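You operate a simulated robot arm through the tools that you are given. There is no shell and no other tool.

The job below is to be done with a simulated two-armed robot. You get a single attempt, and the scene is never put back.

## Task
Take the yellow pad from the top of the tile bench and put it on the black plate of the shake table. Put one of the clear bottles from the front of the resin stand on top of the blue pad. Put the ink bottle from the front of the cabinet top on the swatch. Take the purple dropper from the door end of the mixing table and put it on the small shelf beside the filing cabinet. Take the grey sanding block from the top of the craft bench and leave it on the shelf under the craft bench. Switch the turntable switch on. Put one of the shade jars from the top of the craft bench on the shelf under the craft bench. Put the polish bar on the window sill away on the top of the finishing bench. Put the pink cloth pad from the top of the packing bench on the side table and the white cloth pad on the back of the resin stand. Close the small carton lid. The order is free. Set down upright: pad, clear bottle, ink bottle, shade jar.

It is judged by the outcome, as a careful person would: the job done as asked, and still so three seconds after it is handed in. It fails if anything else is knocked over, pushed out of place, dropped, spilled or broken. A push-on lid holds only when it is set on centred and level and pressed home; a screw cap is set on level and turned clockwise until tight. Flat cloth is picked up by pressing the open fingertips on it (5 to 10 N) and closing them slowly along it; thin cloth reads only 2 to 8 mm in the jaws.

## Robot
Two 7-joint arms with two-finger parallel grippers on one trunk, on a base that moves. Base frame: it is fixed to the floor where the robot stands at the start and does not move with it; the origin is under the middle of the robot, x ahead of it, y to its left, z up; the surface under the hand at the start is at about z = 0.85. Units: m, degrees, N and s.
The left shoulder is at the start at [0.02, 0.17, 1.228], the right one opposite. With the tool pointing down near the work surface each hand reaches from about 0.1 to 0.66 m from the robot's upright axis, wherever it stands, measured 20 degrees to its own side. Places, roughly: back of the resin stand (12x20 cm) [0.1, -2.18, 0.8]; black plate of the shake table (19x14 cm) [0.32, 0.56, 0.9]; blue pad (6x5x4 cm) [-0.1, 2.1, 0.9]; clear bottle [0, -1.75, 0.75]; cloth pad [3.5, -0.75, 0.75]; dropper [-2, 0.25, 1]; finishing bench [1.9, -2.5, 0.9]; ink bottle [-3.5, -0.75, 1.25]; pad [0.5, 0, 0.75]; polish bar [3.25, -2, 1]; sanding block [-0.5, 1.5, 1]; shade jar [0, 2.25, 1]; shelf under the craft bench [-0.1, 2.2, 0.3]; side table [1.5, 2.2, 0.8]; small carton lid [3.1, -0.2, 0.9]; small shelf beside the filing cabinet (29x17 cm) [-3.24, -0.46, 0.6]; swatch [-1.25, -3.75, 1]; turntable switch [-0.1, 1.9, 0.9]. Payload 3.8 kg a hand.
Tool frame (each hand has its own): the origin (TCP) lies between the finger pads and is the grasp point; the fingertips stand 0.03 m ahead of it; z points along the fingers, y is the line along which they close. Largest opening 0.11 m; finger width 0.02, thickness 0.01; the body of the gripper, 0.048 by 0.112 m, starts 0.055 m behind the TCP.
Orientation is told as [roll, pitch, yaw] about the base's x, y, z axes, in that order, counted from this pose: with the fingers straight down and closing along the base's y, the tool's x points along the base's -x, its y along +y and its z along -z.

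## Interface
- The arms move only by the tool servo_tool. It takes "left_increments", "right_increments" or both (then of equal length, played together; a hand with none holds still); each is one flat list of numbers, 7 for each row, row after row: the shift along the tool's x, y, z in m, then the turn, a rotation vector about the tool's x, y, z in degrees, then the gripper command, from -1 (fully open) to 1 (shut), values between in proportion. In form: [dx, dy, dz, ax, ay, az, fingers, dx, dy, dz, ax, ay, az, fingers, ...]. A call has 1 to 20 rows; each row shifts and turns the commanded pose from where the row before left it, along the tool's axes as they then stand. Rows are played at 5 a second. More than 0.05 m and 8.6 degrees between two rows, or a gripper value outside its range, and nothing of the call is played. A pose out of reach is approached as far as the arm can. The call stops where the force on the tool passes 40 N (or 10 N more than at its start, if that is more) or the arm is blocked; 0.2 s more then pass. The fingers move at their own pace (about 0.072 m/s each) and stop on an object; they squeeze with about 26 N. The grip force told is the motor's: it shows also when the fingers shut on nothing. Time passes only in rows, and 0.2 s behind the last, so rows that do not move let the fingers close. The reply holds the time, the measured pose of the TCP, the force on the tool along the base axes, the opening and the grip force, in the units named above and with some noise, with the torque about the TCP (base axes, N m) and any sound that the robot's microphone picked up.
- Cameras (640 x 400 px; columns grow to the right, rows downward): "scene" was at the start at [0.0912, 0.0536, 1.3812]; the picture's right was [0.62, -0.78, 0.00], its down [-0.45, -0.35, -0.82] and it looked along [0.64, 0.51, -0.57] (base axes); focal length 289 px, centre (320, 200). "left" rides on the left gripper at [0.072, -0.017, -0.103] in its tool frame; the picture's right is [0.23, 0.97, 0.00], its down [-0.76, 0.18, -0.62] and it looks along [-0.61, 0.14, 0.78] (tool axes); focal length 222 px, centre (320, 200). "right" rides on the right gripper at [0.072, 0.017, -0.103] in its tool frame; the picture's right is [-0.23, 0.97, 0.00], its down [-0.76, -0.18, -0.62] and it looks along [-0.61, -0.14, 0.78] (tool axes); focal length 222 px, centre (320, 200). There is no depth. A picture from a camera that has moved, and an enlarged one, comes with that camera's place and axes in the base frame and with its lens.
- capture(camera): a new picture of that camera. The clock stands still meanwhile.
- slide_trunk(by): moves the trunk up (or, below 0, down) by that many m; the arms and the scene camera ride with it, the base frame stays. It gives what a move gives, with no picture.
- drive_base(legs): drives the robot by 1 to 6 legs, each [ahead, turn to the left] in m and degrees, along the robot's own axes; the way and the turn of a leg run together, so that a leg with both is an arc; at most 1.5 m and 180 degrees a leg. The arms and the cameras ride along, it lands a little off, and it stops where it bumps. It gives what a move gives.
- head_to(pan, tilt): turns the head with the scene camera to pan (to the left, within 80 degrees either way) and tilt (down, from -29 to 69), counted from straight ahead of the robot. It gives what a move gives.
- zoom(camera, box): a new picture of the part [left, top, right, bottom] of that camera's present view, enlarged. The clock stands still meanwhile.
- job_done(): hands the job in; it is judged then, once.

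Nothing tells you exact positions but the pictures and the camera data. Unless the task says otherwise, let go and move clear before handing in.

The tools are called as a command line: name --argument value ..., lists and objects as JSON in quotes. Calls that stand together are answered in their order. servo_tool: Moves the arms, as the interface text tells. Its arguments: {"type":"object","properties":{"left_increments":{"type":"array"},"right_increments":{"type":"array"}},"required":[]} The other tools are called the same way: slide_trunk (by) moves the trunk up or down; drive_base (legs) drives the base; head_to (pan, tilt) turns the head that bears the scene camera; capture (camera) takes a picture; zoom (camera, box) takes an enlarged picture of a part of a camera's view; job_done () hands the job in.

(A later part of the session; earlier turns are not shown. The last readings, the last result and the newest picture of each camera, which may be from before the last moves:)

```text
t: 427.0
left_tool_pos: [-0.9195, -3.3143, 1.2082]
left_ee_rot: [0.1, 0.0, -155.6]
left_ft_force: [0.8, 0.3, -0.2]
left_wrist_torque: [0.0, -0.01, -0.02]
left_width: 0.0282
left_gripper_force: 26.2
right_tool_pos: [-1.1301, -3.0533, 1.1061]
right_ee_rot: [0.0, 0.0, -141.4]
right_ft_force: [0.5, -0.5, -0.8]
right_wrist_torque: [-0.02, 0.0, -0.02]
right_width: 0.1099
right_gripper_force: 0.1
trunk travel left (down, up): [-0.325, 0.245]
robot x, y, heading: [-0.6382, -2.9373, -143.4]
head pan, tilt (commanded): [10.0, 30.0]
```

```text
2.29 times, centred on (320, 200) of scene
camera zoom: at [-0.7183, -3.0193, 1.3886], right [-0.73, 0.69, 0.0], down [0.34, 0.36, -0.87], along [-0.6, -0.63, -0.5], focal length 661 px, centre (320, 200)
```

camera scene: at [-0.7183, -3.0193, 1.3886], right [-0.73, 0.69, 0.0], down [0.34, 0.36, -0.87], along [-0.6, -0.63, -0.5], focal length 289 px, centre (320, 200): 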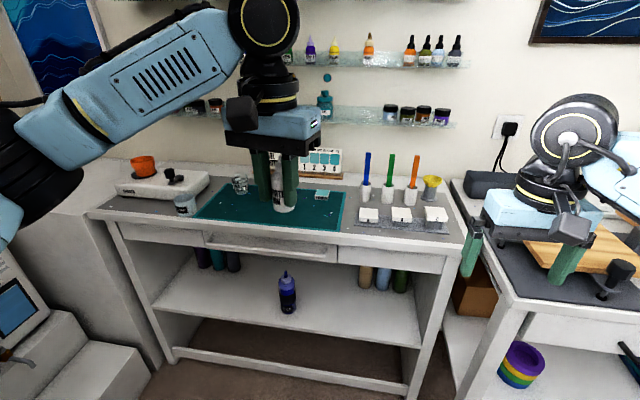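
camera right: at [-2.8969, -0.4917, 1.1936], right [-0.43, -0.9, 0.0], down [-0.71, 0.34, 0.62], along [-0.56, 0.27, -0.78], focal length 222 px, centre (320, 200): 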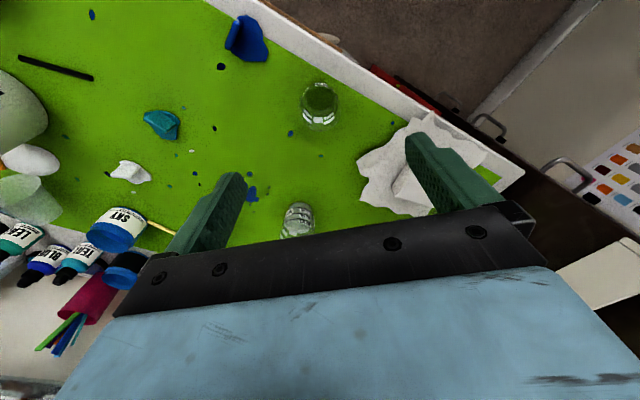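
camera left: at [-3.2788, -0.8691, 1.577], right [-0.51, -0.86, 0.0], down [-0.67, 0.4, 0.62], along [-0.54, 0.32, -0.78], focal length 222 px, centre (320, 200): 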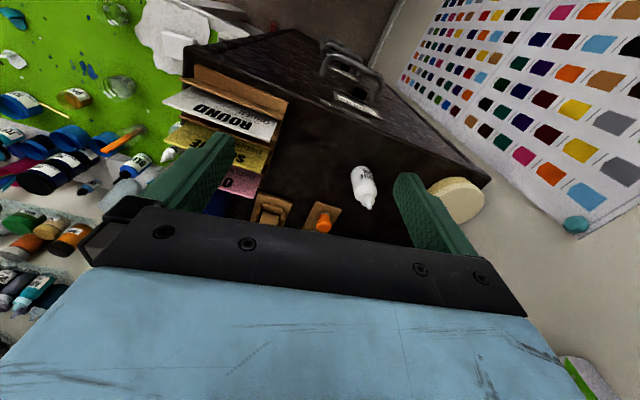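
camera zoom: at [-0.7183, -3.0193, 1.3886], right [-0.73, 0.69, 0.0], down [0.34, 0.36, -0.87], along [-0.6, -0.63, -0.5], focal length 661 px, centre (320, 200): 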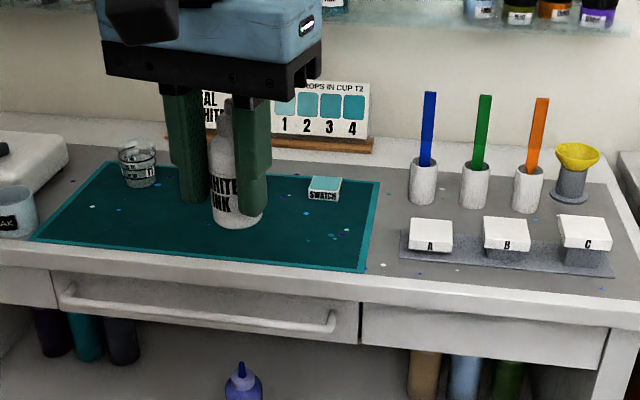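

The bottle is gripped slightly off its middle. The swatch is a small 4 cm tile marked SWATCH at about (-1.335, -3.654). I move the right hand aside, then drive nearer, and I'll re-grip the bottle if needed.

servo_tool --right_increments '[0.02, -0.0417, -0.01, 0, 0, 0, -1, 0.02, -0.0417, -0.01, 0, 0, 0, -1, 0.02, -0.0417, -0.01, 0, 0, 0, -1, 0.02, -0.0417, -0.01, 0, 0, 0, -1, 0.02, -0.0417, -0.01, 0, 0, 0, -1, 0.02, -0.0417, -0.01, 0, 0, 0, -1]'

drive_base --legs '[[0, -0.6], [0.38, 0]]'

head_to --pan 12 --tilt 40

capture --camera "scene"

```text
t: 428.4
left_tool_pos: [-0.9194, -3.3144, 1.2091]
left_ee_rot: [0.1, -0.1, -155.5]
left_ft_force: [-0.1, 0.8, 0.0]
left_wrist_torque: [-0.05, 0.01, 0.01]
left_width: 0.0285
left_gripper_force: 26.2
right_tool_pos: [-1.1926, -2.7792, 1.1683]
right_ee_rot: [-0.1, -0.1, -141.3]
right_ft_force: [0.0, -0.1, 0.2]
right_wrist_torque: [0.02, 0.02, 0.01]
right_width: 0.1099
right_gripper_force: 0.1
trunk travel left (down, up): [-0.325, 0.245]
robot x, y, heading: [-0.6379, -2.9357, -143.4]
head pan, tilt (commanded): [10.0, 30.0]
```

```text
t: 431.2
left_tool_pos: [-1.2386, -3.5415, 1.2069]
left_ee_rot: [0.0, 0.0, -156.1]
left_ft_force: [-0.1, 0.0, 0.2]
left_wrist_torque: [0.01, -0.03, 0.0]
left_width: 0.0282
left_gripper_force: 25.7
right_tool_pos: [-1.5065, -3.0042, 1.1681]
right_ee_rot: [0.1, 0.0, -142.0]
right_ft_force: [0.2, -0.1, 0.3]
right_wrist_torque: [0.04, 0.01, 0.0]
right_width: 0.11
right_gripper_force: 0.0
trunk travel left (down, up): [-0.325, 0.245]
robot x, y, heading: [-0.9553, -3.1653, -144.0]
head pan, tilt (commanded): [10.0, 30.0]
```

```text
t: 431.9
left_tool_pos: [-1.2377, -3.5395, 1.2084]
left_ee_rot: [0.0, -0.1, -156.1]
left_ft_force: [0.0, 1.3, -0.8]
left_wrist_torque: [0.04, 0.02, 0.04]
left_width: 0.0281
left_gripper_force: 26.7
right_tool_pos: [-1.5076, -3.0041, 1.1688]
right_ee_rot: [-0.1, -0.1, -142.0]
right_ft_force: [0.3, -0.3, -0.2]
right_wrist_torque: [-0.01, 0.0, 0.0]
right_width: 0.1098
right_gripper_force: 0.0
trunk travel left (down, up): [-0.325, 0.245]
robot x, y, heading: [-0.9578, -3.1702, -144.2]
head pan, tilt (commanded): [12.0, 40.0]
```

```text
taken
camera scene: at [-1.0282, -3.2457, 1.3733], right [-0.74, 0.67, 0.0], down [0.43, 0.48, -0.77], along [-0.51, -0.57, -0.64], focal length 289 px, centre (320, 200)
```

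scene: 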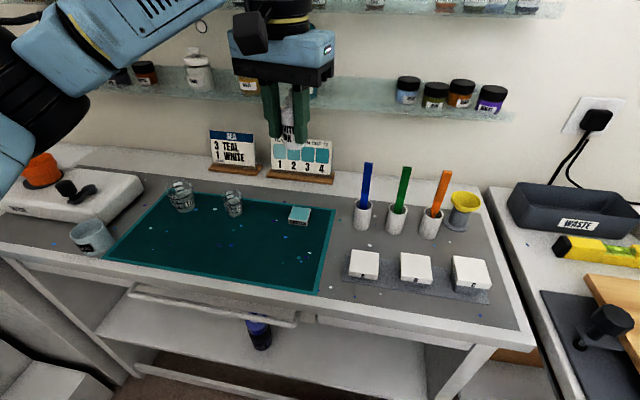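

zoom --camera "scene" --box '[260, 190, 340, 250]'

zoom --camera "scene" --box '[230, 60, 350, 170]'

zoom --camera "left" --box '[240, 60, 400, 240]'

```text
6.67 times, centred on (300, 220) of scene
camera zoom: at [-1.0282, -3.2457, 1.3733], right [-0.74, 0.67, 0.0], down [0.43, 0.48, -0.77], along [-0.51, -0.57, -0.64], focal length 1927 px, centre (453, 67)
```

zoom: 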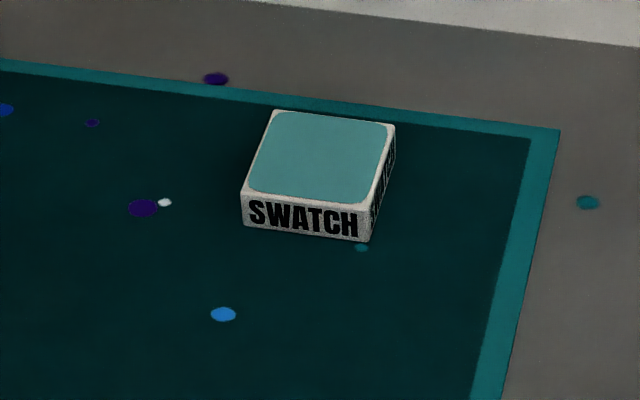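

```text
3.64 times, centred on (290, 115) of scene
camera zoom: at [-1.0282, -3.2457, 1.3733], right [-0.74, 0.67, 0.0], down [0.43, 0.48, -0.77], along [-0.51, -0.57, -0.64], focal length 1051 px, centre (429, 509)
```

zoom: 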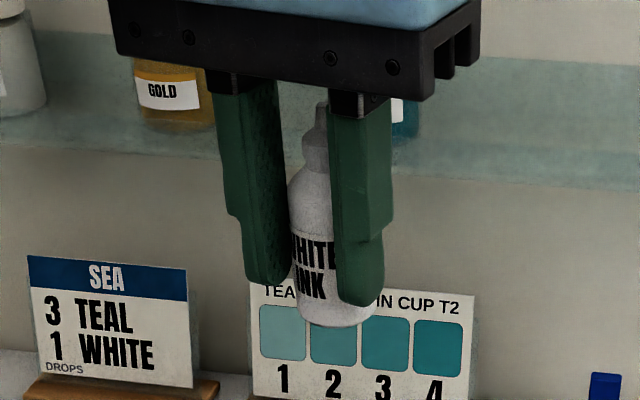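

```text
2.22 times, centred on (320, 150) of left
camera zoom: at [-1.1787, -3.4958, 1.3122], right [0.6, -0.8, 0.0], down [-0.62, -0.47, 0.62], along [-0.5, -0.38, -0.78], focal length 494 px, centre (320, 311)
```

zoom: 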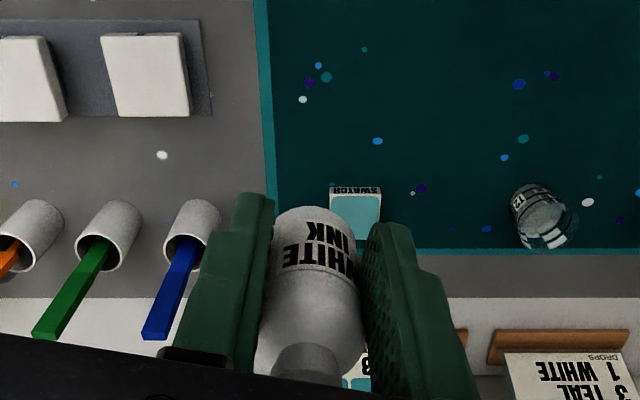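

The swatch tile is 4.3 cm square at (-1.324, -3.647). The bottle is held too far toward the fingertips' front edge, so I'll set it down on the free teal mat, re-grip it properly, and then put it on the swatch.

servo_tool --left_increments '[-0.0032, 0.0418, 0, 0, 0, 0, 1, -0.0032, 0.0418, 0, 0, 0, 0, 1, 0, 0, 0.044, 0, 0, 0, 1, 0, 0, 0.044, 0, 0, 0, 1, 0, 0, 0.044, 0, 0, 0, 1, 0, 0, 0.044, 0, 0, 0, 1, 0, 0, 0.044, 0, 0, 0, 1, 0, 0, 0, 0, 0, 0, 1]'

zoom --camera "scene" --box '[190, 140, 350, 280]'

zoom --camera "left" --box '[220, 40, 420, 240]'

```text
t: 433.7
left_tool_pos: [-1.2117, -3.6198, 0.9902]
left_ee_rot: [0.1, -0.1, -156.2]
left_ft_force: [0.5, 0.5, -0.7]
left_wrist_torque: [0.02, -0.02, 0.02]
left_width: 0.028
left_gripper_force: 26.2
right_tool_pos: [-1.5077, -3.0053, 1.168]
right_ee_rot: [-0.1, 0.0, -142.0]
right_ft_force: [0.2, 0.0, -0.4]
right_wrist_torque: [-0.01, -0.02, -0.03]
right_width: 0.1101
right_gripper_force: 0.0
trunk travel left (down, up): [-0.325, 0.245]
robot x, y, heading: [-0.9547, -3.1674, -144.2]
head pan, tilt (commanded): [12.0, 40.0]
```

```text
2.86 times, centred on (270, 210) of scene
camera zoom: at [-1.0283, -3.2456, 1.3733], right [-0.74, 0.67, 0.0], down [0.43, 0.48, -0.77], along [-0.51, -0.57, -0.64], focal length 826 px, centre (463, 171)
```

zoom: 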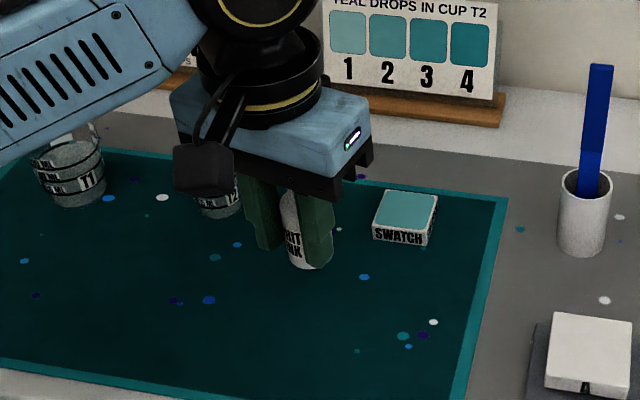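

```text
2.00 times, centred on (320, 140) of left
camera zoom: at [-1.1528, -3.5746, 1.0944], right [0.6, -0.8, 0.0], down [-0.62, -0.47, 0.62], along [-0.5, -0.38, -0.78], focal length 444 px, centre (320, 320)
```

zoom: 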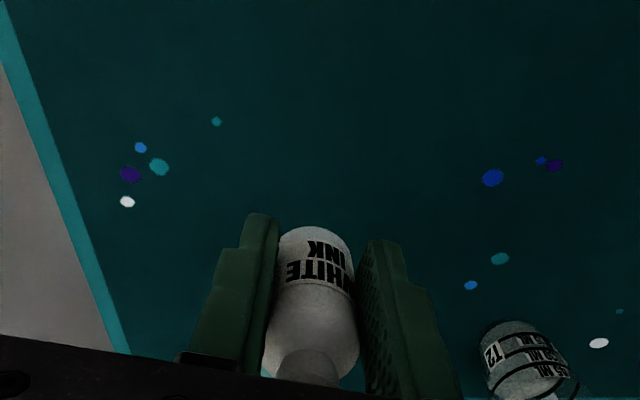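

servo_tool --left_increments '[0, 0, 0.02, 0, 0, 0, 1, 0, 0, 0.015, 0, 0, 0, 1, 0, 0, 0.006, 0, 0, 0, 1, 0, 0, 0.003, 0, 0, 0, 1, 0, 0, 0, 0, 0, 0, 1]'

servo_tool --left_increments '[0, 0, 0.003, 0, 0, 0, 1, 0, 0, 0.002, 0, 0, 0, 1, 0, 0, 0, 0, 0, 0, 1]'

zoom --camera "scene" --box '[220, 180, 320, 260]'

```text
t: 434.9
left_tool_pos: [-1.2094, -3.6203, 0.9446]
left_ee_rot: [0.0, -0.1, -156.0]
left_ft_force: [0.3, 0.1, -0.8]
left_wrist_torque: [0.02, 0.0, 0.01]
left_width: 0.0278
left_gripper_force: 25.9
right_tool_pos: [-1.5059, -3.0047, 1.1683]
right_ee_rot: [-0.1, 0.0, -142.0]
right_ft_force: [0.3, 0.7, -0.2]
right_wrist_torque: [0.02, -0.03, -0.03]
right_width: 0.1099
right_gripper_force: 0.0
trunk travel left (down, up): [-0.325, 0.245]
robot x, y, heading: [-0.959, -3.1681, -143.9]
head pan, tilt (commanded): [12.0, 40.0]
```

```text
t: 435.7
left_tool_pos: [-1.2098, -3.6199, 0.9398]
left_ee_rot: [0.1, -0.1, -156.0]
left_ft_force: [0.1, 0.0, 0.2]
left_wrist_torque: [-0.02, -0.02, 0.0]
left_width: 0.0275
left_gripper_force: 26.4
right_tool_pos: [-1.5069, -3.0062, 1.1696]
right_ee_rot: [0.0, -0.1, -142.0]
right_ft_force: [0.6, 0.4, -0.5]
right_wrist_torque: [0.0, -0.01, 0.03]
right_width: 0.1101
right_gripper_force: 0.1
trunk travel left (down, up): [-0.325, 0.245]
robot x, y, heading: [-0.9529, -3.1685, -144.0]
head pan, tilt (commanded): [12.0, 40.0]
```

```text
5.00 times, centred on (270, 220) of scene
camera zoom: at [-1.0283, -3.2458, 1.3732], right [-0.74, 0.67, 0.0], down [0.43, 0.48, -0.77], along [-0.51, -0.57, -0.64], focal length 1446 px, centre (570, 100)
```

zoom: 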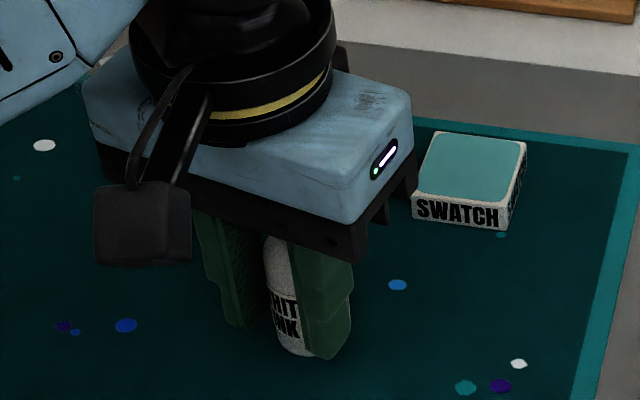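

servo_tool --left_increments '[0, 0, 0.003, 0, 0, 0, 1, 0, 0, 0.002, 0, 0, 0, 1, 0, 0, 0, 0, 0, 0, 1]'

servo_tool --left_increments '[0, 0, 0.002, 0, 0, 0, 1, 0, 0, 0.002, 0, 0, 0, 1, 0, 0, 0, 0, 0, 0, 1]'

```text
t: 436.5
left_tool_pos: [-1.2085, -3.62, 0.9378]
left_ee_rot: [0.0, -0.4, -156.1]
left_ft_force: [3.4, -2.1, 19.2]
left_wrist_torque: [-0.18, 0.04, 0.01]
left_width: 0.0277
left_gripper_force: 26.1
right_tool_pos: [-1.5056, -3.0046, 1.1698]
right_ee_rot: [0.0, -0.1, -142.0]
right_ft_force: [-0.7, -0.2, -0.3]
right_wrist_torque: [0.02, 0.03, -0.01]
right_width: 0.1101
right_gripper_force: 0.1
trunk travel left (down, up): [-0.325, 0.245]
robot x, y, heading: [-0.9585, -3.1698, -143.9]
head pan, tilt (commanded): [12.0, 40.0]
```

```text
t: 437.3
left_tool_pos: [-1.2096, -3.6204, 0.932]
left_ee_rot: [0.0, -0.1, -156.1]
left_ft_force: [0.1, -0.5, 1.2]
left_wrist_torque: [0.0, 0.01, -0.01]
left_width: 0.0003
left_gripper_force: 26.2
right_tool_pos: [-1.506, -3.0053, 1.1679]
right_ee_rot: [0.0, -0.1, -141.9]
right_ft_force: [-0.2, -0.2, -0.8]
right_wrist_torque: [-0.01, -0.01, -0.02]
right_width: 0.1103
right_gripper_force: 0.1
trunk travel left (down, up): [-0.325, 0.245]
robot x, y, heading: [-0.9517, -3.1678, -143.8]
head pan, tilt (commanded): [12.0, 40.0]
```

The bottle slipped out forward as it touched down. I look at once to see whether it is standing.

zoom --camera "scene" --box '[200, 160, 340, 270]'

capture --camera "left"

```text
3.64 times, centred on (270, 215) of scene
camera zoom: at [-1.0284, -3.2458, 1.3732], right [-0.74, 0.67, 0.0], down [0.43, 0.48, -0.77], along [-0.51, -0.57, -0.64], focal length 1051 px, centre (502, 146)
```

zoom: 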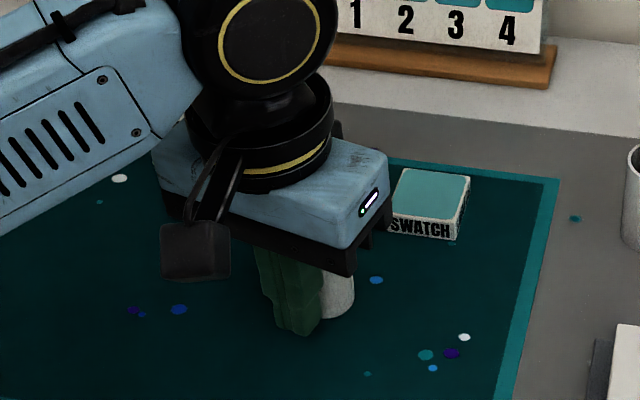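

```text
taken
camera left: at [-1.1506, -3.5744, 1.0347], right [0.6, -0.8, 0.0], down [-0.62, -0.47, 0.62], along [-0.5, -0.38, -0.78], focal length 222 px, centre (320, 200)
```

left: 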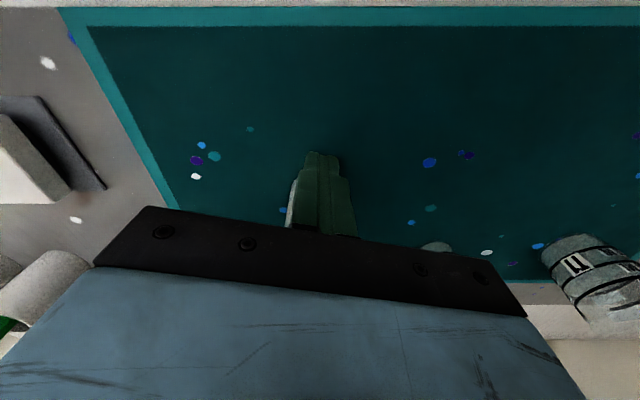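

servo_tool --left_increments '[0, 0, -0.01, 0, 0, 0, 1, 0, 0, -0.02, 0, 0, 0, 1, 0, 0, -0.03, 0, 0, 0, 1, 0, 0, -0.04, 0, 0, 0, 1, 0, 0, -0.04, 0, 0, 0, 1]'

zoom --camera "scene" --box '[200, 150, 340, 260]'

capture --camera "left"

```text
t: 438.5
left_tool_pos: [-1.2087, -3.6202, 1.0724]
left_ee_rot: [0.2, -0.1, -156.0]
left_ft_force: [0.7, 0.9, 0.0]
left_wrist_torque: [-0.02, 0.03, -0.01]
left_width: 0.0
left_gripper_force: 25.8
right_tool_pos: [-1.5061, -3.0049, 1.1682]
right_ee_rot: [0.0, 0.0, -142.0]
right_ft_force: [-0.1, 0.3, 0.1]
right_wrist_torque: [0.01, 0.0, 0.01]
right_width: 0.1098
right_gripper_force: 0.0
trunk travel left (down, up): [-0.325, 0.245]
robot x, y, heading: [-0.9557, -3.1707, -144.2]
head pan, tilt (commanded): [12.0, 40.0]
```

```text
3.64 times, centred on (270, 205) of scene
camera zoom: at [-1.0282, -3.2454, 1.3733], right [-0.74, 0.67, 0.0], down [0.43, 0.48, -0.77], along [-0.51, -0.57, -0.64], focal length 1051 px, centre (502, 182)
```

zoom: 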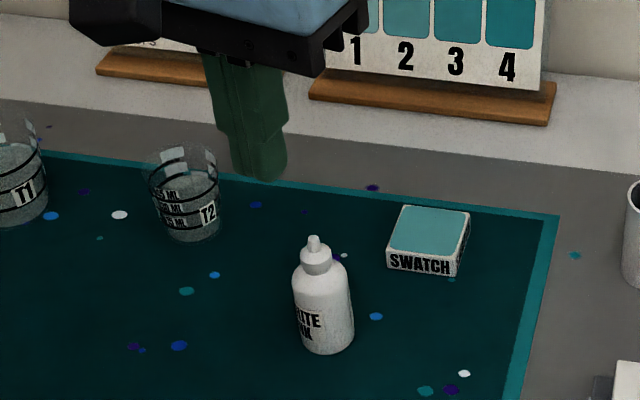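

```text
taken
camera left: at [-1.1497, -3.5749, 1.1761], right [0.6, -0.8, 0.0], down [-0.62, -0.47, 0.62], along [-0.5, -0.38, -0.78], focal length 222 px, centre (320, 200)
```

left: 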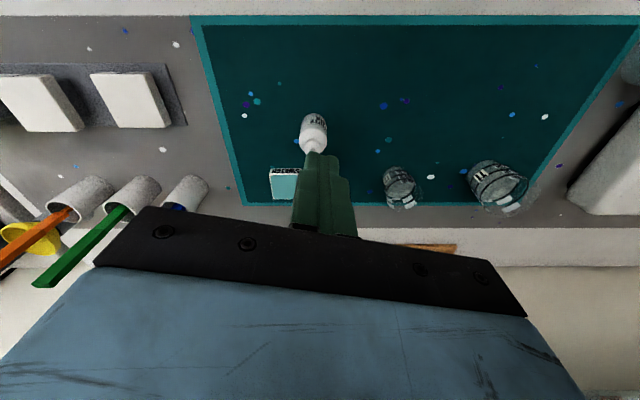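

The bottle stands upright on the mat at about (-1.2285, -3.6275). I open, shift 2 cm forward, and go down for a properly centred grip.

servo_tool --left_increments '[0, 0, 0, 0, 0, 0, -0.2, 0, 0, 0, 0, 0, 0, -0.2, -0.021, -0.001, 0, 0, 0, 0, -0.2, 0, 0, 0.03, 0, 0, 0, -0.2, 0, 0, 0, 0, 0, 0, -0.2]'

zoom --camera "left" --box '[240, 60, 400, 240]'

```text
t: 439.7
left_tool_pos: [-1.2283, -3.629, 1.0409]
left_ee_rot: [-0.1, 0.0, -156.1]
left_ft_force: [-0.2, 0.9, 0.4]
left_wrist_torque: [-0.01, 0.04, 0.02]
left_width: 0.066
left_gripper_force: 0.1
right_tool_pos: [-1.5072, -3.0048, 1.169]
right_ee_rot: [0.0, -0.1, -142.0]
right_ft_force: [0.4, 0.5, -0.9]
right_wrist_torque: [-0.01, 0.02, 0.0]
right_width: 0.11
right_gripper_force: 0.1
trunk travel left (down, up): [-0.325, 0.245]
robot x, y, heading: [-0.9545, -3.1646, -143.9]
head pan, tilt (commanded): [12.0, 40.0]
```

```text
2.22 times, centred on (320, 150) of left
camera zoom: at [-1.1699, -3.5843, 1.1444], right [0.6, -0.8, 0.0], down [-0.62, -0.47, 0.62], along [-0.5, -0.38, -0.78], focal length 494 px, centre (320, 311)
```

zoom: 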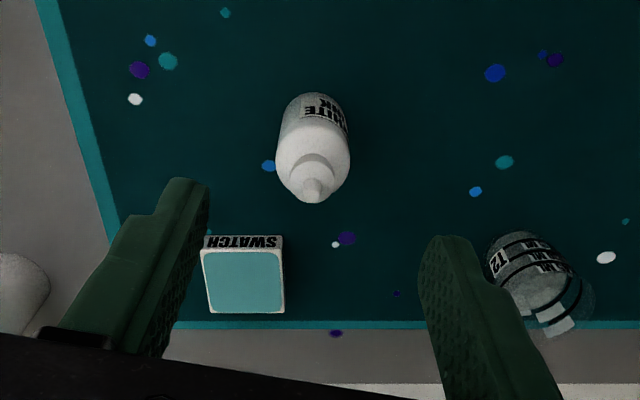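

servo_tool --left_increments '[-0.002, -0.0025, 0.03, 0, 0, 0, -0.2, 0, 0, 0.04, 0, 0, 0, -0.2, 0, 0, 0.03, 0, 0, 0, -0.2, 0, 0, 0, 0, 0, 0, -0.2]'

zoom --camera "left" --box '[240, 60, 400, 240]'

zoom --camera "scene" --box '[200, 150, 340, 260]'

```text
t: 440.7
left_tool_pos: [-1.2336, -3.6274, 0.9418]
left_ee_rot: [0.0, -0.1, -156.1]
left_ft_force: [-0.4, 0.6, -0.1]
left_wrist_torque: [0.02, -0.01, 0.0]
left_width: 0.0659
left_gripper_force: 0.0
right_tool_pos: [-1.507, -3.004, 1.1687]
right_ee_rot: [0.0, 0.0, -142.0]
right_ft_force: [0.3, -0.2, 0.5]
right_wrist_torque: [0.02, 0.03, -0.01]
right_width: 0.1099
right_gripper_force: 0.0
trunk travel left (down, up): [-0.325, 0.245]
robot x, y, heading: [-0.9569, -3.1691, -144.0]
head pan, tilt (commanded): [12.0, 40.0]
```

```text
2.22 times, centred on (320, 150) of left
camera zoom: at [-1.1734, -3.5826, 1.0447], right [0.6, -0.8, 0.0], down [-0.62, -0.47, 0.62], along [-0.5, -0.38, -0.78], focal length 494 px, centre (320, 311)
```

zoom: 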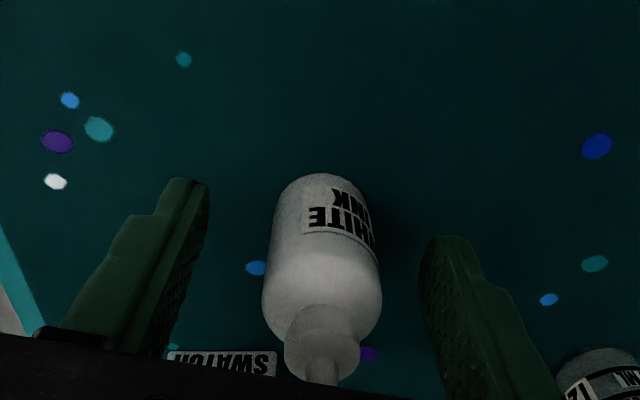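

```text
3.64 times, centred on (270, 205) of scene
camera zoom: at [-1.0282, -3.2457, 1.3733], right [-0.74, 0.67, 0.0], down [0.43, 0.48, -0.77], along [-0.51, -0.57, -0.64], focal length 1051 px, centre (502, 182)
```

zoom: 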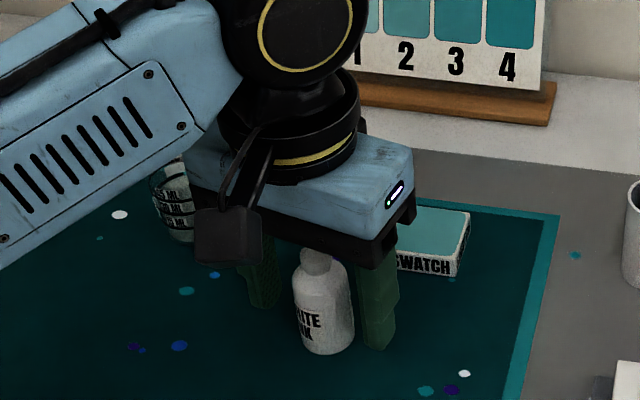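

Now the bottle is centred between the pads. I close, check the width, and lift.

servo_tool --left_increments '[0, 0, 0, 0, 0, 0, 0.2, 0, 0, 0, 0, 0, 0, 0.6, 0, 0, 0, 0, 0, 0, 1, 0, 0, 0, 0, 0, 0, 1, 0, 0, 0, 0, 0, 0, 1, 0, 0, -0.005, 0, 0, 0, 1, 0, 0, -0.01, 0, 0, 0, 1, 0, 0, -0.02, 0, 0, 0, 1, 0, 0, 0, 0, 0, 0, 1]'

zoom --camera "left" --box '[240, 60, 400, 240]'

zoom --camera "scene" --box '[200, 140, 340, 250]'

```text
t: 442.7
left_tool_pos: [-1.2333, -3.627, 0.9762]
left_ee_rot: [0.0, -0.1, -156.0]
left_ft_force: [0.9, 0.3, -0.7]
left_wrist_torque: [-0.02, -0.03, 0.0]
left_width: 0.0305
left_gripper_force: 25.7
right_tool_pos: [-1.5072, -3.0045, 1.1685]
right_ee_rot: [0.0, 0.0, -142.0]
right_ft_force: [0.3, 0.1, -0.4]
right_wrist_torque: [0.01, 0.03, -0.03]
right_width: 0.11
right_gripper_force: 0.0
trunk travel left (down, up): [-0.325, 0.245]
robot x, y, heading: [-0.9597, -3.1672, -143.8]
head pan, tilt (commanded): [12.0, 40.0]
```

```text
2.22 times, centred on (320, 150) of left
camera zoom: at [-1.1748, -3.5817, 1.0792], right [0.6, -0.8, 0.0], down [-0.62, -0.47, 0.62], along [-0.5, -0.38, -0.78], focal length 494 px, centre (320, 311)
```

zoom: 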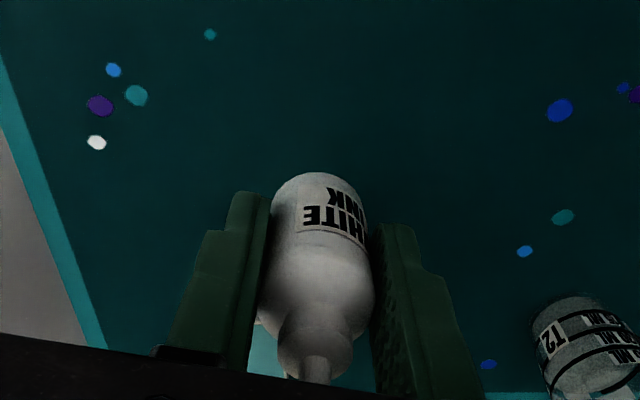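

```text
3.64 times, centred on (270, 195) of scene
camera zoom: at [-1.0283, -3.2459, 1.3732], right [-0.74, 0.67, 0.0], down [0.43, 0.48, -0.77], along [-0.51, -0.57, -0.64], focal length 1051 px, centre (502, 218)
```

zoom: 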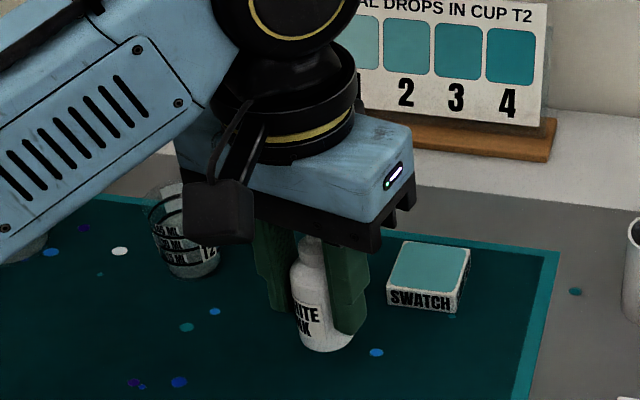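

The grip is centred at 30.5 mm. I raise it and carry it over the swatch.

servo_tool --left_increments '[0, 0, -0.03, 0, 0, 0, 1, 0, 0, -0.02, 0, 0, 0, 1, -0.031, -0.006, 0, 0, 0, 0, 1, -0.031, -0.006, 0, 0, 0, 0, 1, -0.0309, -0.006, 0, 0, 0, 0, 1, 0, 0, 0, 0, 0, 0, 1]'

zoom --camera "scene" --box '[230, 130, 370, 240]'

zoom --camera "left" --box '[240, 60, 400, 240]'

```text
t: 444.1
left_tool_pos: [-1.3252, -3.6464, 1.0258]
left_ee_rot: [0.0, -0.1, -156.1]
left_ft_force: [0.0, -0.5, -0.4]
left_wrist_torque: [-0.02, 0.01, 0.02]
left_width: 0.0302
left_gripper_force: 26.3
right_tool_pos: [-1.5062, -3.0046, 1.1687]
right_ee_rot: [-0.1, 0.0, -142.1]
right_ft_force: [-0.7, 0.1, 0.2]
right_wrist_torque: [0.01, 0.0, 0.03]
right_width: 0.1101
right_gripper_force: 0.1
trunk travel left (down, up): [-0.325, 0.245]
robot x, y, heading: [-0.9547, -3.1684, -144.0]
head pan, tilt (commanded): [12.0, 40.0]
```

```text
3.64 times, centred on (300, 185) of scene
camera zoom: at [-1.0276, -3.2461, 1.3732], right [-0.74, 0.67, 0.0], down [0.43, 0.48, -0.77], along [-0.51, -0.57, -0.64], focal length 1051 px, centre (393, 254)
```

zoom: 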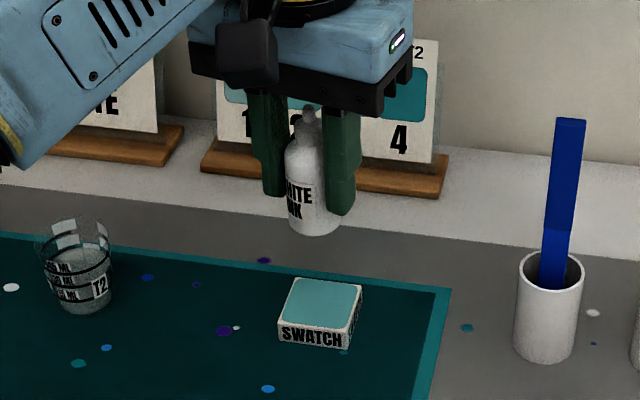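

```text
2.22 times, centred on (320, 150) of left
camera zoom: at [-1.2656, -3.6023, 1.1292], right [0.6, -0.8, 0.0], down [-0.62, -0.47, 0.62], along [-0.5, -0.38, -0.78], focal length 494 px, centre (320, 311)
```

zoom: 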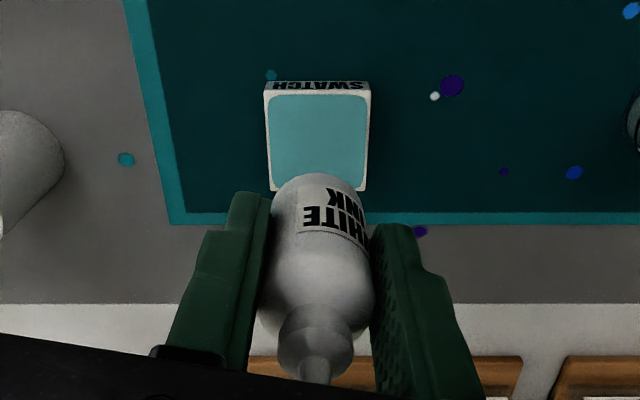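

The bottle lines up with the swatch within about 2 mm. I lower it gently.

servo_tool --left_increments '[-0.0015, 0, 0.03, 0, 0, 0, 1, 0, 0, 0.02, 0, 0, 0, 1, 0, 0, 0.01, 0, 0, 0, 1, 0, 0, 0.003, 0, 0, 0, 1, 0, 0, 0, 0, 0, 0, 1]'

zoom --camera "scene" --box '[250, 160, 350, 240]'

```text
t: 445.3
left_tool_pos: [-1.3262, -3.6484, 0.9629]
left_ee_rot: [0.0, 0.1, -156.2]
left_ft_force: [-0.7, 0.9, -0.2]
left_wrist_torque: [0.0, -0.01, 0.04]
left_width: 0.0303
left_gripper_force: 25.9
right_tool_pos: [-1.5053, -3.0048, 1.1687]
right_ee_rot: [0.0, 0.0, -142.0]
right_ft_force: [-0.8, -0.3, -0.4]
right_wrist_torque: [0.02, 0.02, 0.0]
right_width: 0.1102
right_gripper_force: 0.0
trunk travel left (down, up): [-0.325, 0.245]
robot x, y, heading: [-0.9563, -3.1685, -144.0]
head pan, tilt (commanded): [12.0, 40.0]
```

```text
5.00 times, centred on (300, 200) of scene
camera zoom: at [-1.0283, -3.2458, 1.3732], right [-0.74, 0.67, 0.0], down [0.43, 0.48, -0.77], along [-0.51, -0.57, -0.64], focal length 1446 px, centre (420, 200)
```

zoom: 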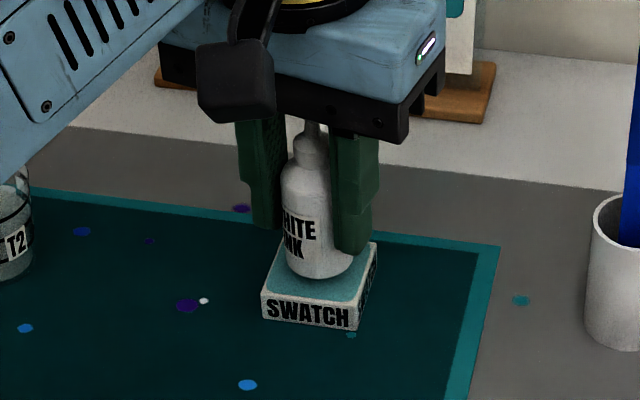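

servo_tool --left_increments '[0, 0, 0.003, 0, 0, 0, 1, 0, 0, 0.002, 0, 0, 0, 1, 0, 0, 0, 0, 0, 0, 1]'

servo_tool --left_increments '[0, 0, 0.002, 0, 0, 0, 1, 0, 0, 0.002, 0, 0, 0, 1, 0, 0, 0, 0, 0, 0, 1]'

zoom --camera "scene" --box '[250, 160, 350, 240]'

```text
t: 446.1
left_tool_pos: [-1.326, -3.6482, 0.9587]
left_ee_rot: [-0.1, -0.2, -156.2]
left_ft_force: [-0.1, -0.3, 2.4]
left_wrist_torque: [-0.02, 0.0, 0.0]
left_width: 0.0304
left_gripper_force: 25.6
right_tool_pos: [-1.5066, -3.0049, 1.1679]
right_ee_rot: [-0.1, 0.0, -142.0]
right_ft_force: [-0.1, 0.1, 0.0]
right_wrist_torque: [0.02, -0.01, -0.03]
right_width: 0.1101
right_gripper_force: 0.1
trunk travel left (down, up): [-0.325, 0.245]
robot x, y, heading: [-0.9607, -3.167, -144.2]
head pan, tilt (commanded): [12.0, 40.0]
```

```text
t: 446.9
left_tool_pos: [-1.3259, -3.6469, 0.9571]
left_ee_rot: [0.2, -0.4, -156.1]
left_ft_force: [-0.5, -0.8, 24.3]
left_wrist_torque: [-0.13, 0.07, 0.04]
left_width: 0.0307
left_gripper_force: 26.4
right_tool_pos: [-1.506, -3.0037, 1.1686]
right_ee_rot: [0.0, -0.1, -141.9]
right_ft_force: [-0.2, 0.7, -0.2]
right_wrist_torque: [0.01, -0.01, -0.06]
right_width: 0.1101
right_gripper_force: 0.1
trunk travel left (down, up): [-0.325, 0.245]
robot x, y, heading: [-0.9527, -3.1631, -143.8]
head pan, tilt (commanded): [12.0, 40.0]
```

```text
5.00 times, centred on (300, 200) of scene
camera zoom: at [-1.027, -3.2442, 1.3736], right [-0.74, 0.67, 0.0], down [0.43, 0.48, -0.77], along [-0.51, -0.57, -0.64], focal length 1446 px, centre (420, 200)
```

zoom: 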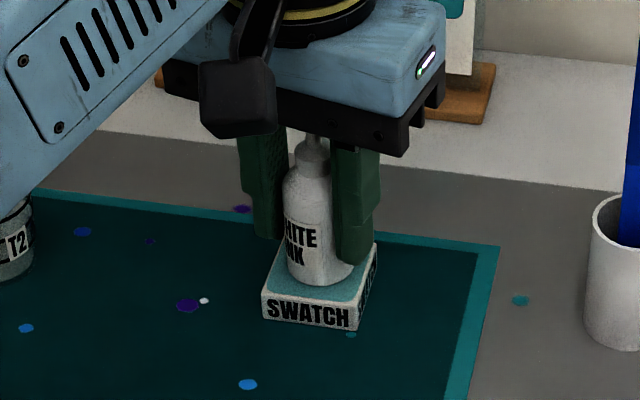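

Contact. I ease off, open slowly, and retreat straight up.

servo_tool --left_increments '[0, 0, -0.0035, 0, 0, 0, 1, 0, 0, 0, 0, 0, 0, 1, 0, 0, 0, 0, 0, 0, 0.35, 0, 0, 0, 0, 0, 0, 0.2, 0, 0, 0, 0, 0, 0, -0.1, 0, 0, 0, 0, 0, 0, -0.2, 0, 0, -0.02, 0, 0, 0, -0.2, 0, 0, -0.03, 0, 0, 0, -0.2, 0, 0, -0.04, 0, 0, 0, -0.2, 0, 0, -0.04, 0, 0, 0, -0.2]'

zoom --camera "scene" --box '[250, 160, 350, 240]'

zoom --camera "left" --box '[240, 40, 400, 220]'

```text
t: 449.1
left_tool_pos: [-1.3265, -3.6494, 1.087]
left_ee_rot: [-0.1, 0.1, -156.2]
left_ft_force: [-0.8, -0.7, 0.8]
left_wrist_torque: [0.0, -0.01, -0.01]
left_width: 0.066
left_gripper_force: 0.1
right_tool_pos: [-1.5069, -3.0043, 1.169]
right_ee_rot: [0.0, 0.0, -141.9]
right_ft_force: [-0.5, 0.1, -0.4]
right_wrist_torque: [0.0, 0.0, -0.02]
right_width: 0.1098
right_gripper_force: 0.1
trunk travel left (down, up): [-0.325, 0.245]
robot x, y, heading: [-0.9504, -3.1691, -144.1]
head pan, tilt (commanded): [12.0, 40.0]
```

```text
5.00 times, centred on (300, 200) of scene
camera zoom: at [-1.028, -3.2455, 1.3733], right [-0.74, 0.67, 0.0], down [0.43, 0.48, -0.77], along [-0.51, -0.57, -0.64], focal length 1446 px, centre (420, 200)
```

zoom: 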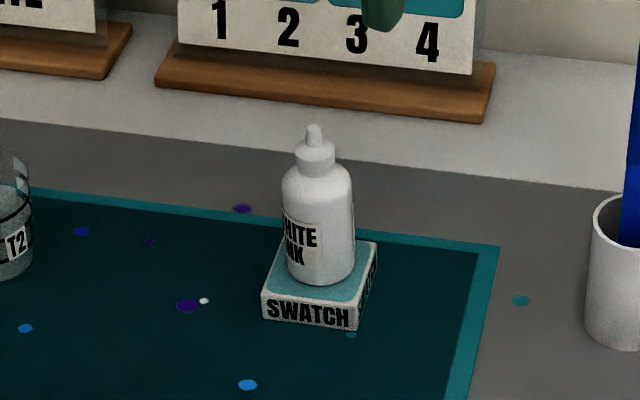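

```text
2.22 times, centred on (320, 130) of left
camera zoom: at [-1.2666, -3.6032, 1.1909], right [0.6, -0.8, 0.0], down [-0.62, -0.47, 0.62], along [-0.5, -0.38, -0.78], focal length 494 px, centre (320, 356)
```

zoom: 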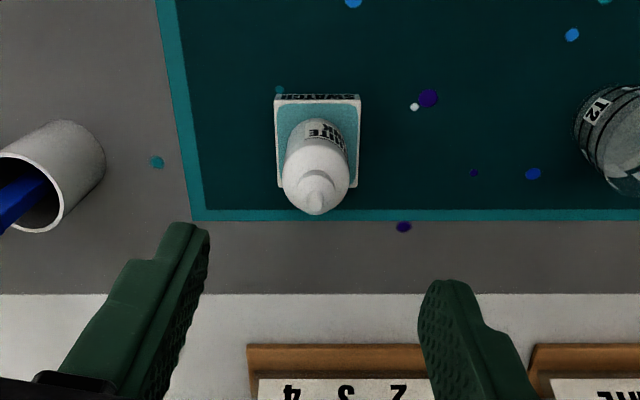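

The ink bottle stands upright on the swatch. Next is the polish bar: I raise the hand, back away from this bench, and return through the corridor.

servo_tool --left_increments '[0, 0, -0.04, 0, 0, 0, -1, 0, 0, -0.03, 0, 0, 0, -1]'

drive_base --legs '[[-0.38, 0]]'

servo_tool --left_increments '[0.04, 0.02, 0, 0, 0, -3, -1, 0.04, 0.02, 0, 0, 0, -3, -1, 0.04, 0.02, 0, 0, 0, -3, -1, 0.03, 0.03, 0, 0, 0, -3, -1]'

drive_base --legs '[[0, -90], [1.1, 0]]'

```text
t: 449.7
left_tool_pos: [-1.3262, -3.6489, 1.1578]
left_ee_rot: [0.0, 0.0, -156.0]
left_ft_force: [-0.6, 0.0, 0.1]
left_wrist_torque: [0.0, 0.01, 0.0]
left_width: 0.1099
left_gripper_force: 0.0
right_tool_pos: [-1.5067, -3.0044, 1.1699]
right_ee_rot: [0.0, 0.0, -142.1]
right_ft_force: [0.0, -0.2, -0.5]
right_wrist_torque: [0.0, -0.02, -0.01]
right_width: 0.11
right_gripper_force: 0.0
trunk travel left (down, up): [-0.325, 0.245]
robot x, y, heading: [-0.9546, -3.1689, -144.0]
head pan, tilt (commanded): [12.0, 40.0]
```

```text
t: 452.1
left_tool_pos: [-1.0129, -3.4234, 1.1578]
left_ee_rot: [-0.1, -0.1, -155.7]
left_ft_force: [-0.2, 0.0, -0.5]
left_wrist_torque: [0.02, -0.01, 0.02]
left_width: 0.1097
left_gripper_force: 0.1
right_tool_pos: [-1.1969, -2.7792, 1.1679]
right_ee_rot: [0.1, -0.1, -141.6]
right_ft_force: [0.3, 0.5, -0.7]
right_wrist_torque: [0.0, -0.02, 0.0]
right_width: 0.1101
right_gripper_force: 0.0
trunk travel left (down, up): [-0.325, 0.245]
robot x, y, heading: [-0.6461, -2.9387, -143.7]
head pan, tilt (commanded): [12.0, 40.0]
```

```text
t: 453.1
left_tool_pos: [-0.8357, -3.4302, 1.1591]
left_ee_rot: [0.0, 0.0, -143.7]
left_ft_force: [0.0, -0.5, 0.6]
left_wrist_torque: [0.0, 0.02, 0.0]
left_width: 0.1101
left_gripper_force: 0.1
right_tool_pos: [-1.1959, -2.7816, 1.1686]
right_ee_rot: [-0.1, 0.0, -141.6]
right_ft_force: [-0.5, 0.3, -0.3]
right_wrist_torque: [0.0, 0.01, 0.02]
right_width: 0.11
right_gripper_force: 0.0
trunk travel left (down, up): [-0.325, 0.245]
robot x, y, heading: [-0.6458, -2.943, -143.4]
head pan, tilt (commanded): [12.0, 40.0]
```

```text
t: 462.6
left_tool_pos: [-1.7953, -1.8801, 1.1573]
left_ee_rot: [-0.1, 0.0, 127.0]
left_ft_force: [0.0, -0.7, 0.6]
left_wrist_torque: [0.02, -0.01, -0.02]
left_width: 0.11
left_gripper_force: 0.1
right_tool_pos: [-1.1515, -1.5091, 1.1678]
right_ee_rot: [-0.1, 0.0, 129.2]
right_ft_force: [0.0, 0.2, -0.2]
right_wrist_torque: [0.02, 0.02, 0.01]
right_width: 0.11
right_gripper_force: 0.1
trunk travel left (down, up): [-0.325, 0.245]
robot x, y, heading: [-1.3029, -2.0632, 127.5]
head pan, tilt (commanded): [12.0, 40.0]
```

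servo_tool --right_increments '[-0.02, 0.0375, 0, 0, 0, 0, -1, -0.02, 0.0375, 0, 0, 0, 0, -1, -0.02, 0.0375, 0, 0, 0, 0, -1, -0.02, 0.0375, 0, 0, 0, 0, -1]'

drive_base --legs '[[0, -91], [1.3, 0]]'

head_to --pan -20 --tilt 20

capture --camera "scene"

```text
t: 463.6
left_tool_pos: [-1.7958, -1.8782, 1.1581]
left_ee_rot: [0.0, 0.1, 127.1]
left_ft_force: [-0.6, -0.8, -0.4]
left_wrist_torque: [0.0, -0.02, -0.02]
left_width: 0.11
left_gripper_force: 0.0
right_tool_pos: [-1.3189, -1.5418, 1.1671]
right_ee_rot: [-0.1, -0.1, 129.3]
right_ft_force: [-0.1, -0.1, -0.8]
right_wrist_torque: [0.04, 0.03, 0.02]
right_width: 0.1101
right_gripper_force: 0.2
trunk travel left (down, up): [-0.325, 0.245]
robot x, y, heading: [-1.3042, -2.064, 127.1]
head pan, tilt (commanded): [12.0, 40.0]
```

```text
t: 474.1
left_tool_pos: [-0.0543, -0.7832, 1.1585]
left_ee_rot: [0.0, 0.0, 36.7]
left_ft_force: [0.1, 0.0, -0.8]
left_wrist_torque: [0.0, -0.01, -0.01]
left_width: 0.11
left_gripper_force: 0.1
right_tool_pos: [0.2805, -1.2642, 1.1663]
right_ee_rot: [0.0, 0.0, 38.8]
right_ft_force: [0.3, -1.0, 0.4]
right_wrist_torque: [-0.01, 0.03, 0.01]
right_width: 0.1103
right_gripper_force: 0.0
trunk travel left (down, up): [-0.325, 0.245]
robot x, y, heading: [-0.2397, -1.2711, 36.9]
head pan, tilt (commanded): [12.0, 40.0]
```

```text
t: 475.1
left_tool_pos: [-0.0544, -0.7823, 1.1566]
left_ee_rot: [0.0, 0.0, 36.8]
left_ft_force: [0.1, 0.1, 0.0]
left_wrist_torque: [0.02, 0.02, -0.02]
left_width: 0.1097
left_gripper_force: 0.2
right_tool_pos: [0.2812, -1.2634, 1.1674]
right_ee_rot: [0.0, 0.0, 38.8]
right_ft_force: [0.2, -0.7, -0.5]
right_wrist_torque: [0.02, 0.01, -0.01]
right_width: 0.11
right_gripper_force: 0.1
trunk travel left (down, up): [-0.325, 0.245]
robot x, y, heading: [-0.2382, -1.2779, 37.1]
head pan, tilt (commanded): [-20.0, 20.0]
```

```text
taken
camera scene: at [-0.1344, -1.2344, 1.4046], right [0.29, -0.96, 0.0], down [-0.33, -0.1, -0.94], along [0.9, 0.27, -0.34], focal length 289 px, centre (320, 200)
```

scene: 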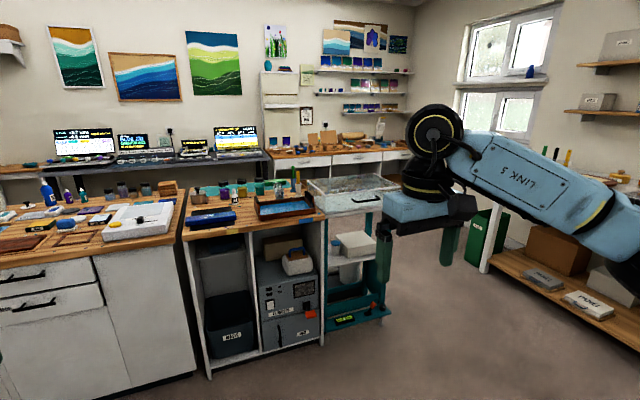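

I drive on, keeping clear of the waste bin, then turn toward the window side.

drive_base --legs '[[0, -1], [0.82, 0], [0, -90]]'

head_to --pan 15 --tilt 22

capture --camera "scene"

```text
t: 483.6
left_tool_pos: [0.8956, -1.0241, 1.1585]
left_ee_rot: [0.1, 0.0, -56.7]
left_ft_force: [-0.4, -0.3, 0.3]
left_wrist_torque: [-0.01, 0.02, 0.03]
left_width: 0.1101
left_gripper_force: 0.0
right_tool_pos: [0.3958, -1.3302, 1.1681]
right_ee_rot: [0.0, 0.0, -54.6]
right_ft_force: [-0.1, 0.2, 0.1]
right_wrist_torque: [0.02, 0.0, 0.01]
right_width: 0.1102
right_gripper_force: 0.0
trunk travel left (down, up): [-0.325, 0.245]
robot x, y, heading: [0.4172, -0.8069, -56.7]
head pan, tilt (commanded): [-20.0, 20.0]
```

```text
t: 484.6
left_tool_pos: [0.8943, -1.0241, 1.1579]
left_ee_rot: [0.0, -0.1, -56.7]
left_ft_force: [1.1, 0.1, 0.2]
left_wrist_torque: [0.02, -0.01, 0.02]
left_width: 0.1099
left_gripper_force: 0.1
right_tool_pos: [0.3959, -1.3293, 1.1675]
right_ee_rot: [0.1, -0.1, -54.7]
right_ft_force: [-0.9, -0.3, 1.4]
right_wrist_torque: [0.02, -0.03, 0.01]
right_width: 0.1101
right_gripper_force: 0.0
trunk travel left (down, up): [-0.325, 0.245]
robot x, y, heading: [0.42, -0.8068, -56.5]
head pan, tilt (commanded): [15.0, 22.0]
```

```text
taken
camera scene: at [0.4998, -0.888, 1.4014], right [-0.66, -0.75, 0.0], down [-0.28, 0.25, -0.93], along [0.69, -0.62, -0.37], focal length 289 px, centre (320, 200)
```

scene: 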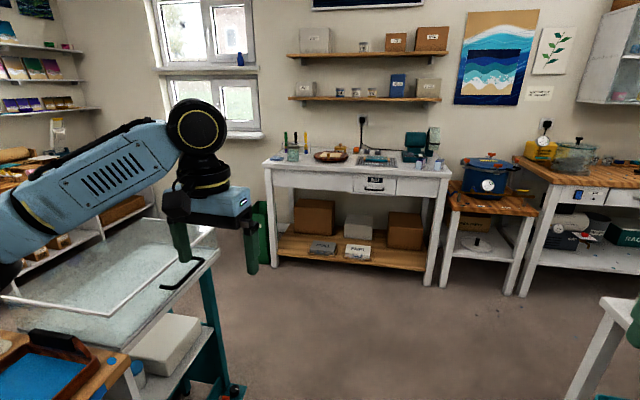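

drive_base --legs '[[0, 2.5], [1.3, 0]]'

head_to --pan 45 --tilt 20

capture --camera "scene"

```text
t: 491.5
left_tool_pos: [1.6733, -2.046, 1.1577]
left_ee_rot: [0.0, 0.0, -53.6]
left_ft_force: [0.7, 0.0, -0.1]
left_wrist_torque: [0.0, -0.05, -0.01]
left_width: 0.1099
left_gripper_force: 0.0
right_tool_pos: [1.1917, -2.3787, 1.1671]
right_ee_rot: [0.0, -0.1, -51.5]
right_ft_force: [-0.6, 0.4, -0.7]
right_wrist_torque: [0.02, 0.05, -0.02]
right_width: 0.1099
right_gripper_force: 0.1
trunk travel left (down, up): [-0.325, 0.245]
robot x, y, heading: [1.1816, -1.8525, -53.5]
head pan, tilt (commanded): [15.0, 22.0]
```

```text
t: 492.5
left_tool_pos: [1.6743, -2.0454, 1.1576]
left_ee_rot: [0.0, 0.1, -53.6]
left_ft_force: [0.0, -0.8, 0.2]
left_wrist_torque: [0.01, -0.01, 0.0]
left_width: 0.1101
left_gripper_force: 0.0
right_tool_pos: [1.1917, -2.3789, 1.1688]
right_ee_rot: [0.0, 0.0, -51.5]
right_ft_force: [-0.9, -0.1, 0.6]
right_wrist_torque: [0.04, 0.02, -0.01]
right_width: 0.1102
right_gripper_force: 0.0
trunk travel left (down, up): [-0.325, 0.245]
robot x, y, heading: [1.1857, -1.8579, -53.3]
head pan, tilt (commanded): [45.0, 20.0]
```

```text
taken
camera scene: at [1.2907, -1.8879, 1.4046], right [-0.15, -0.99, 0.0], down [-0.34, 0.05, -0.94], along [0.93, -0.14, -0.34], focal length 289 px, centre (320, 200)
```

scene: 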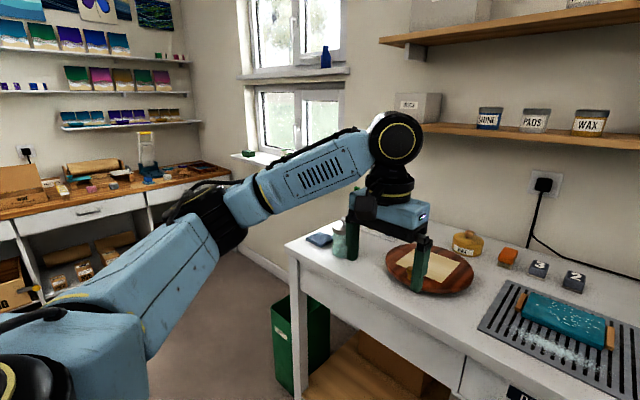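

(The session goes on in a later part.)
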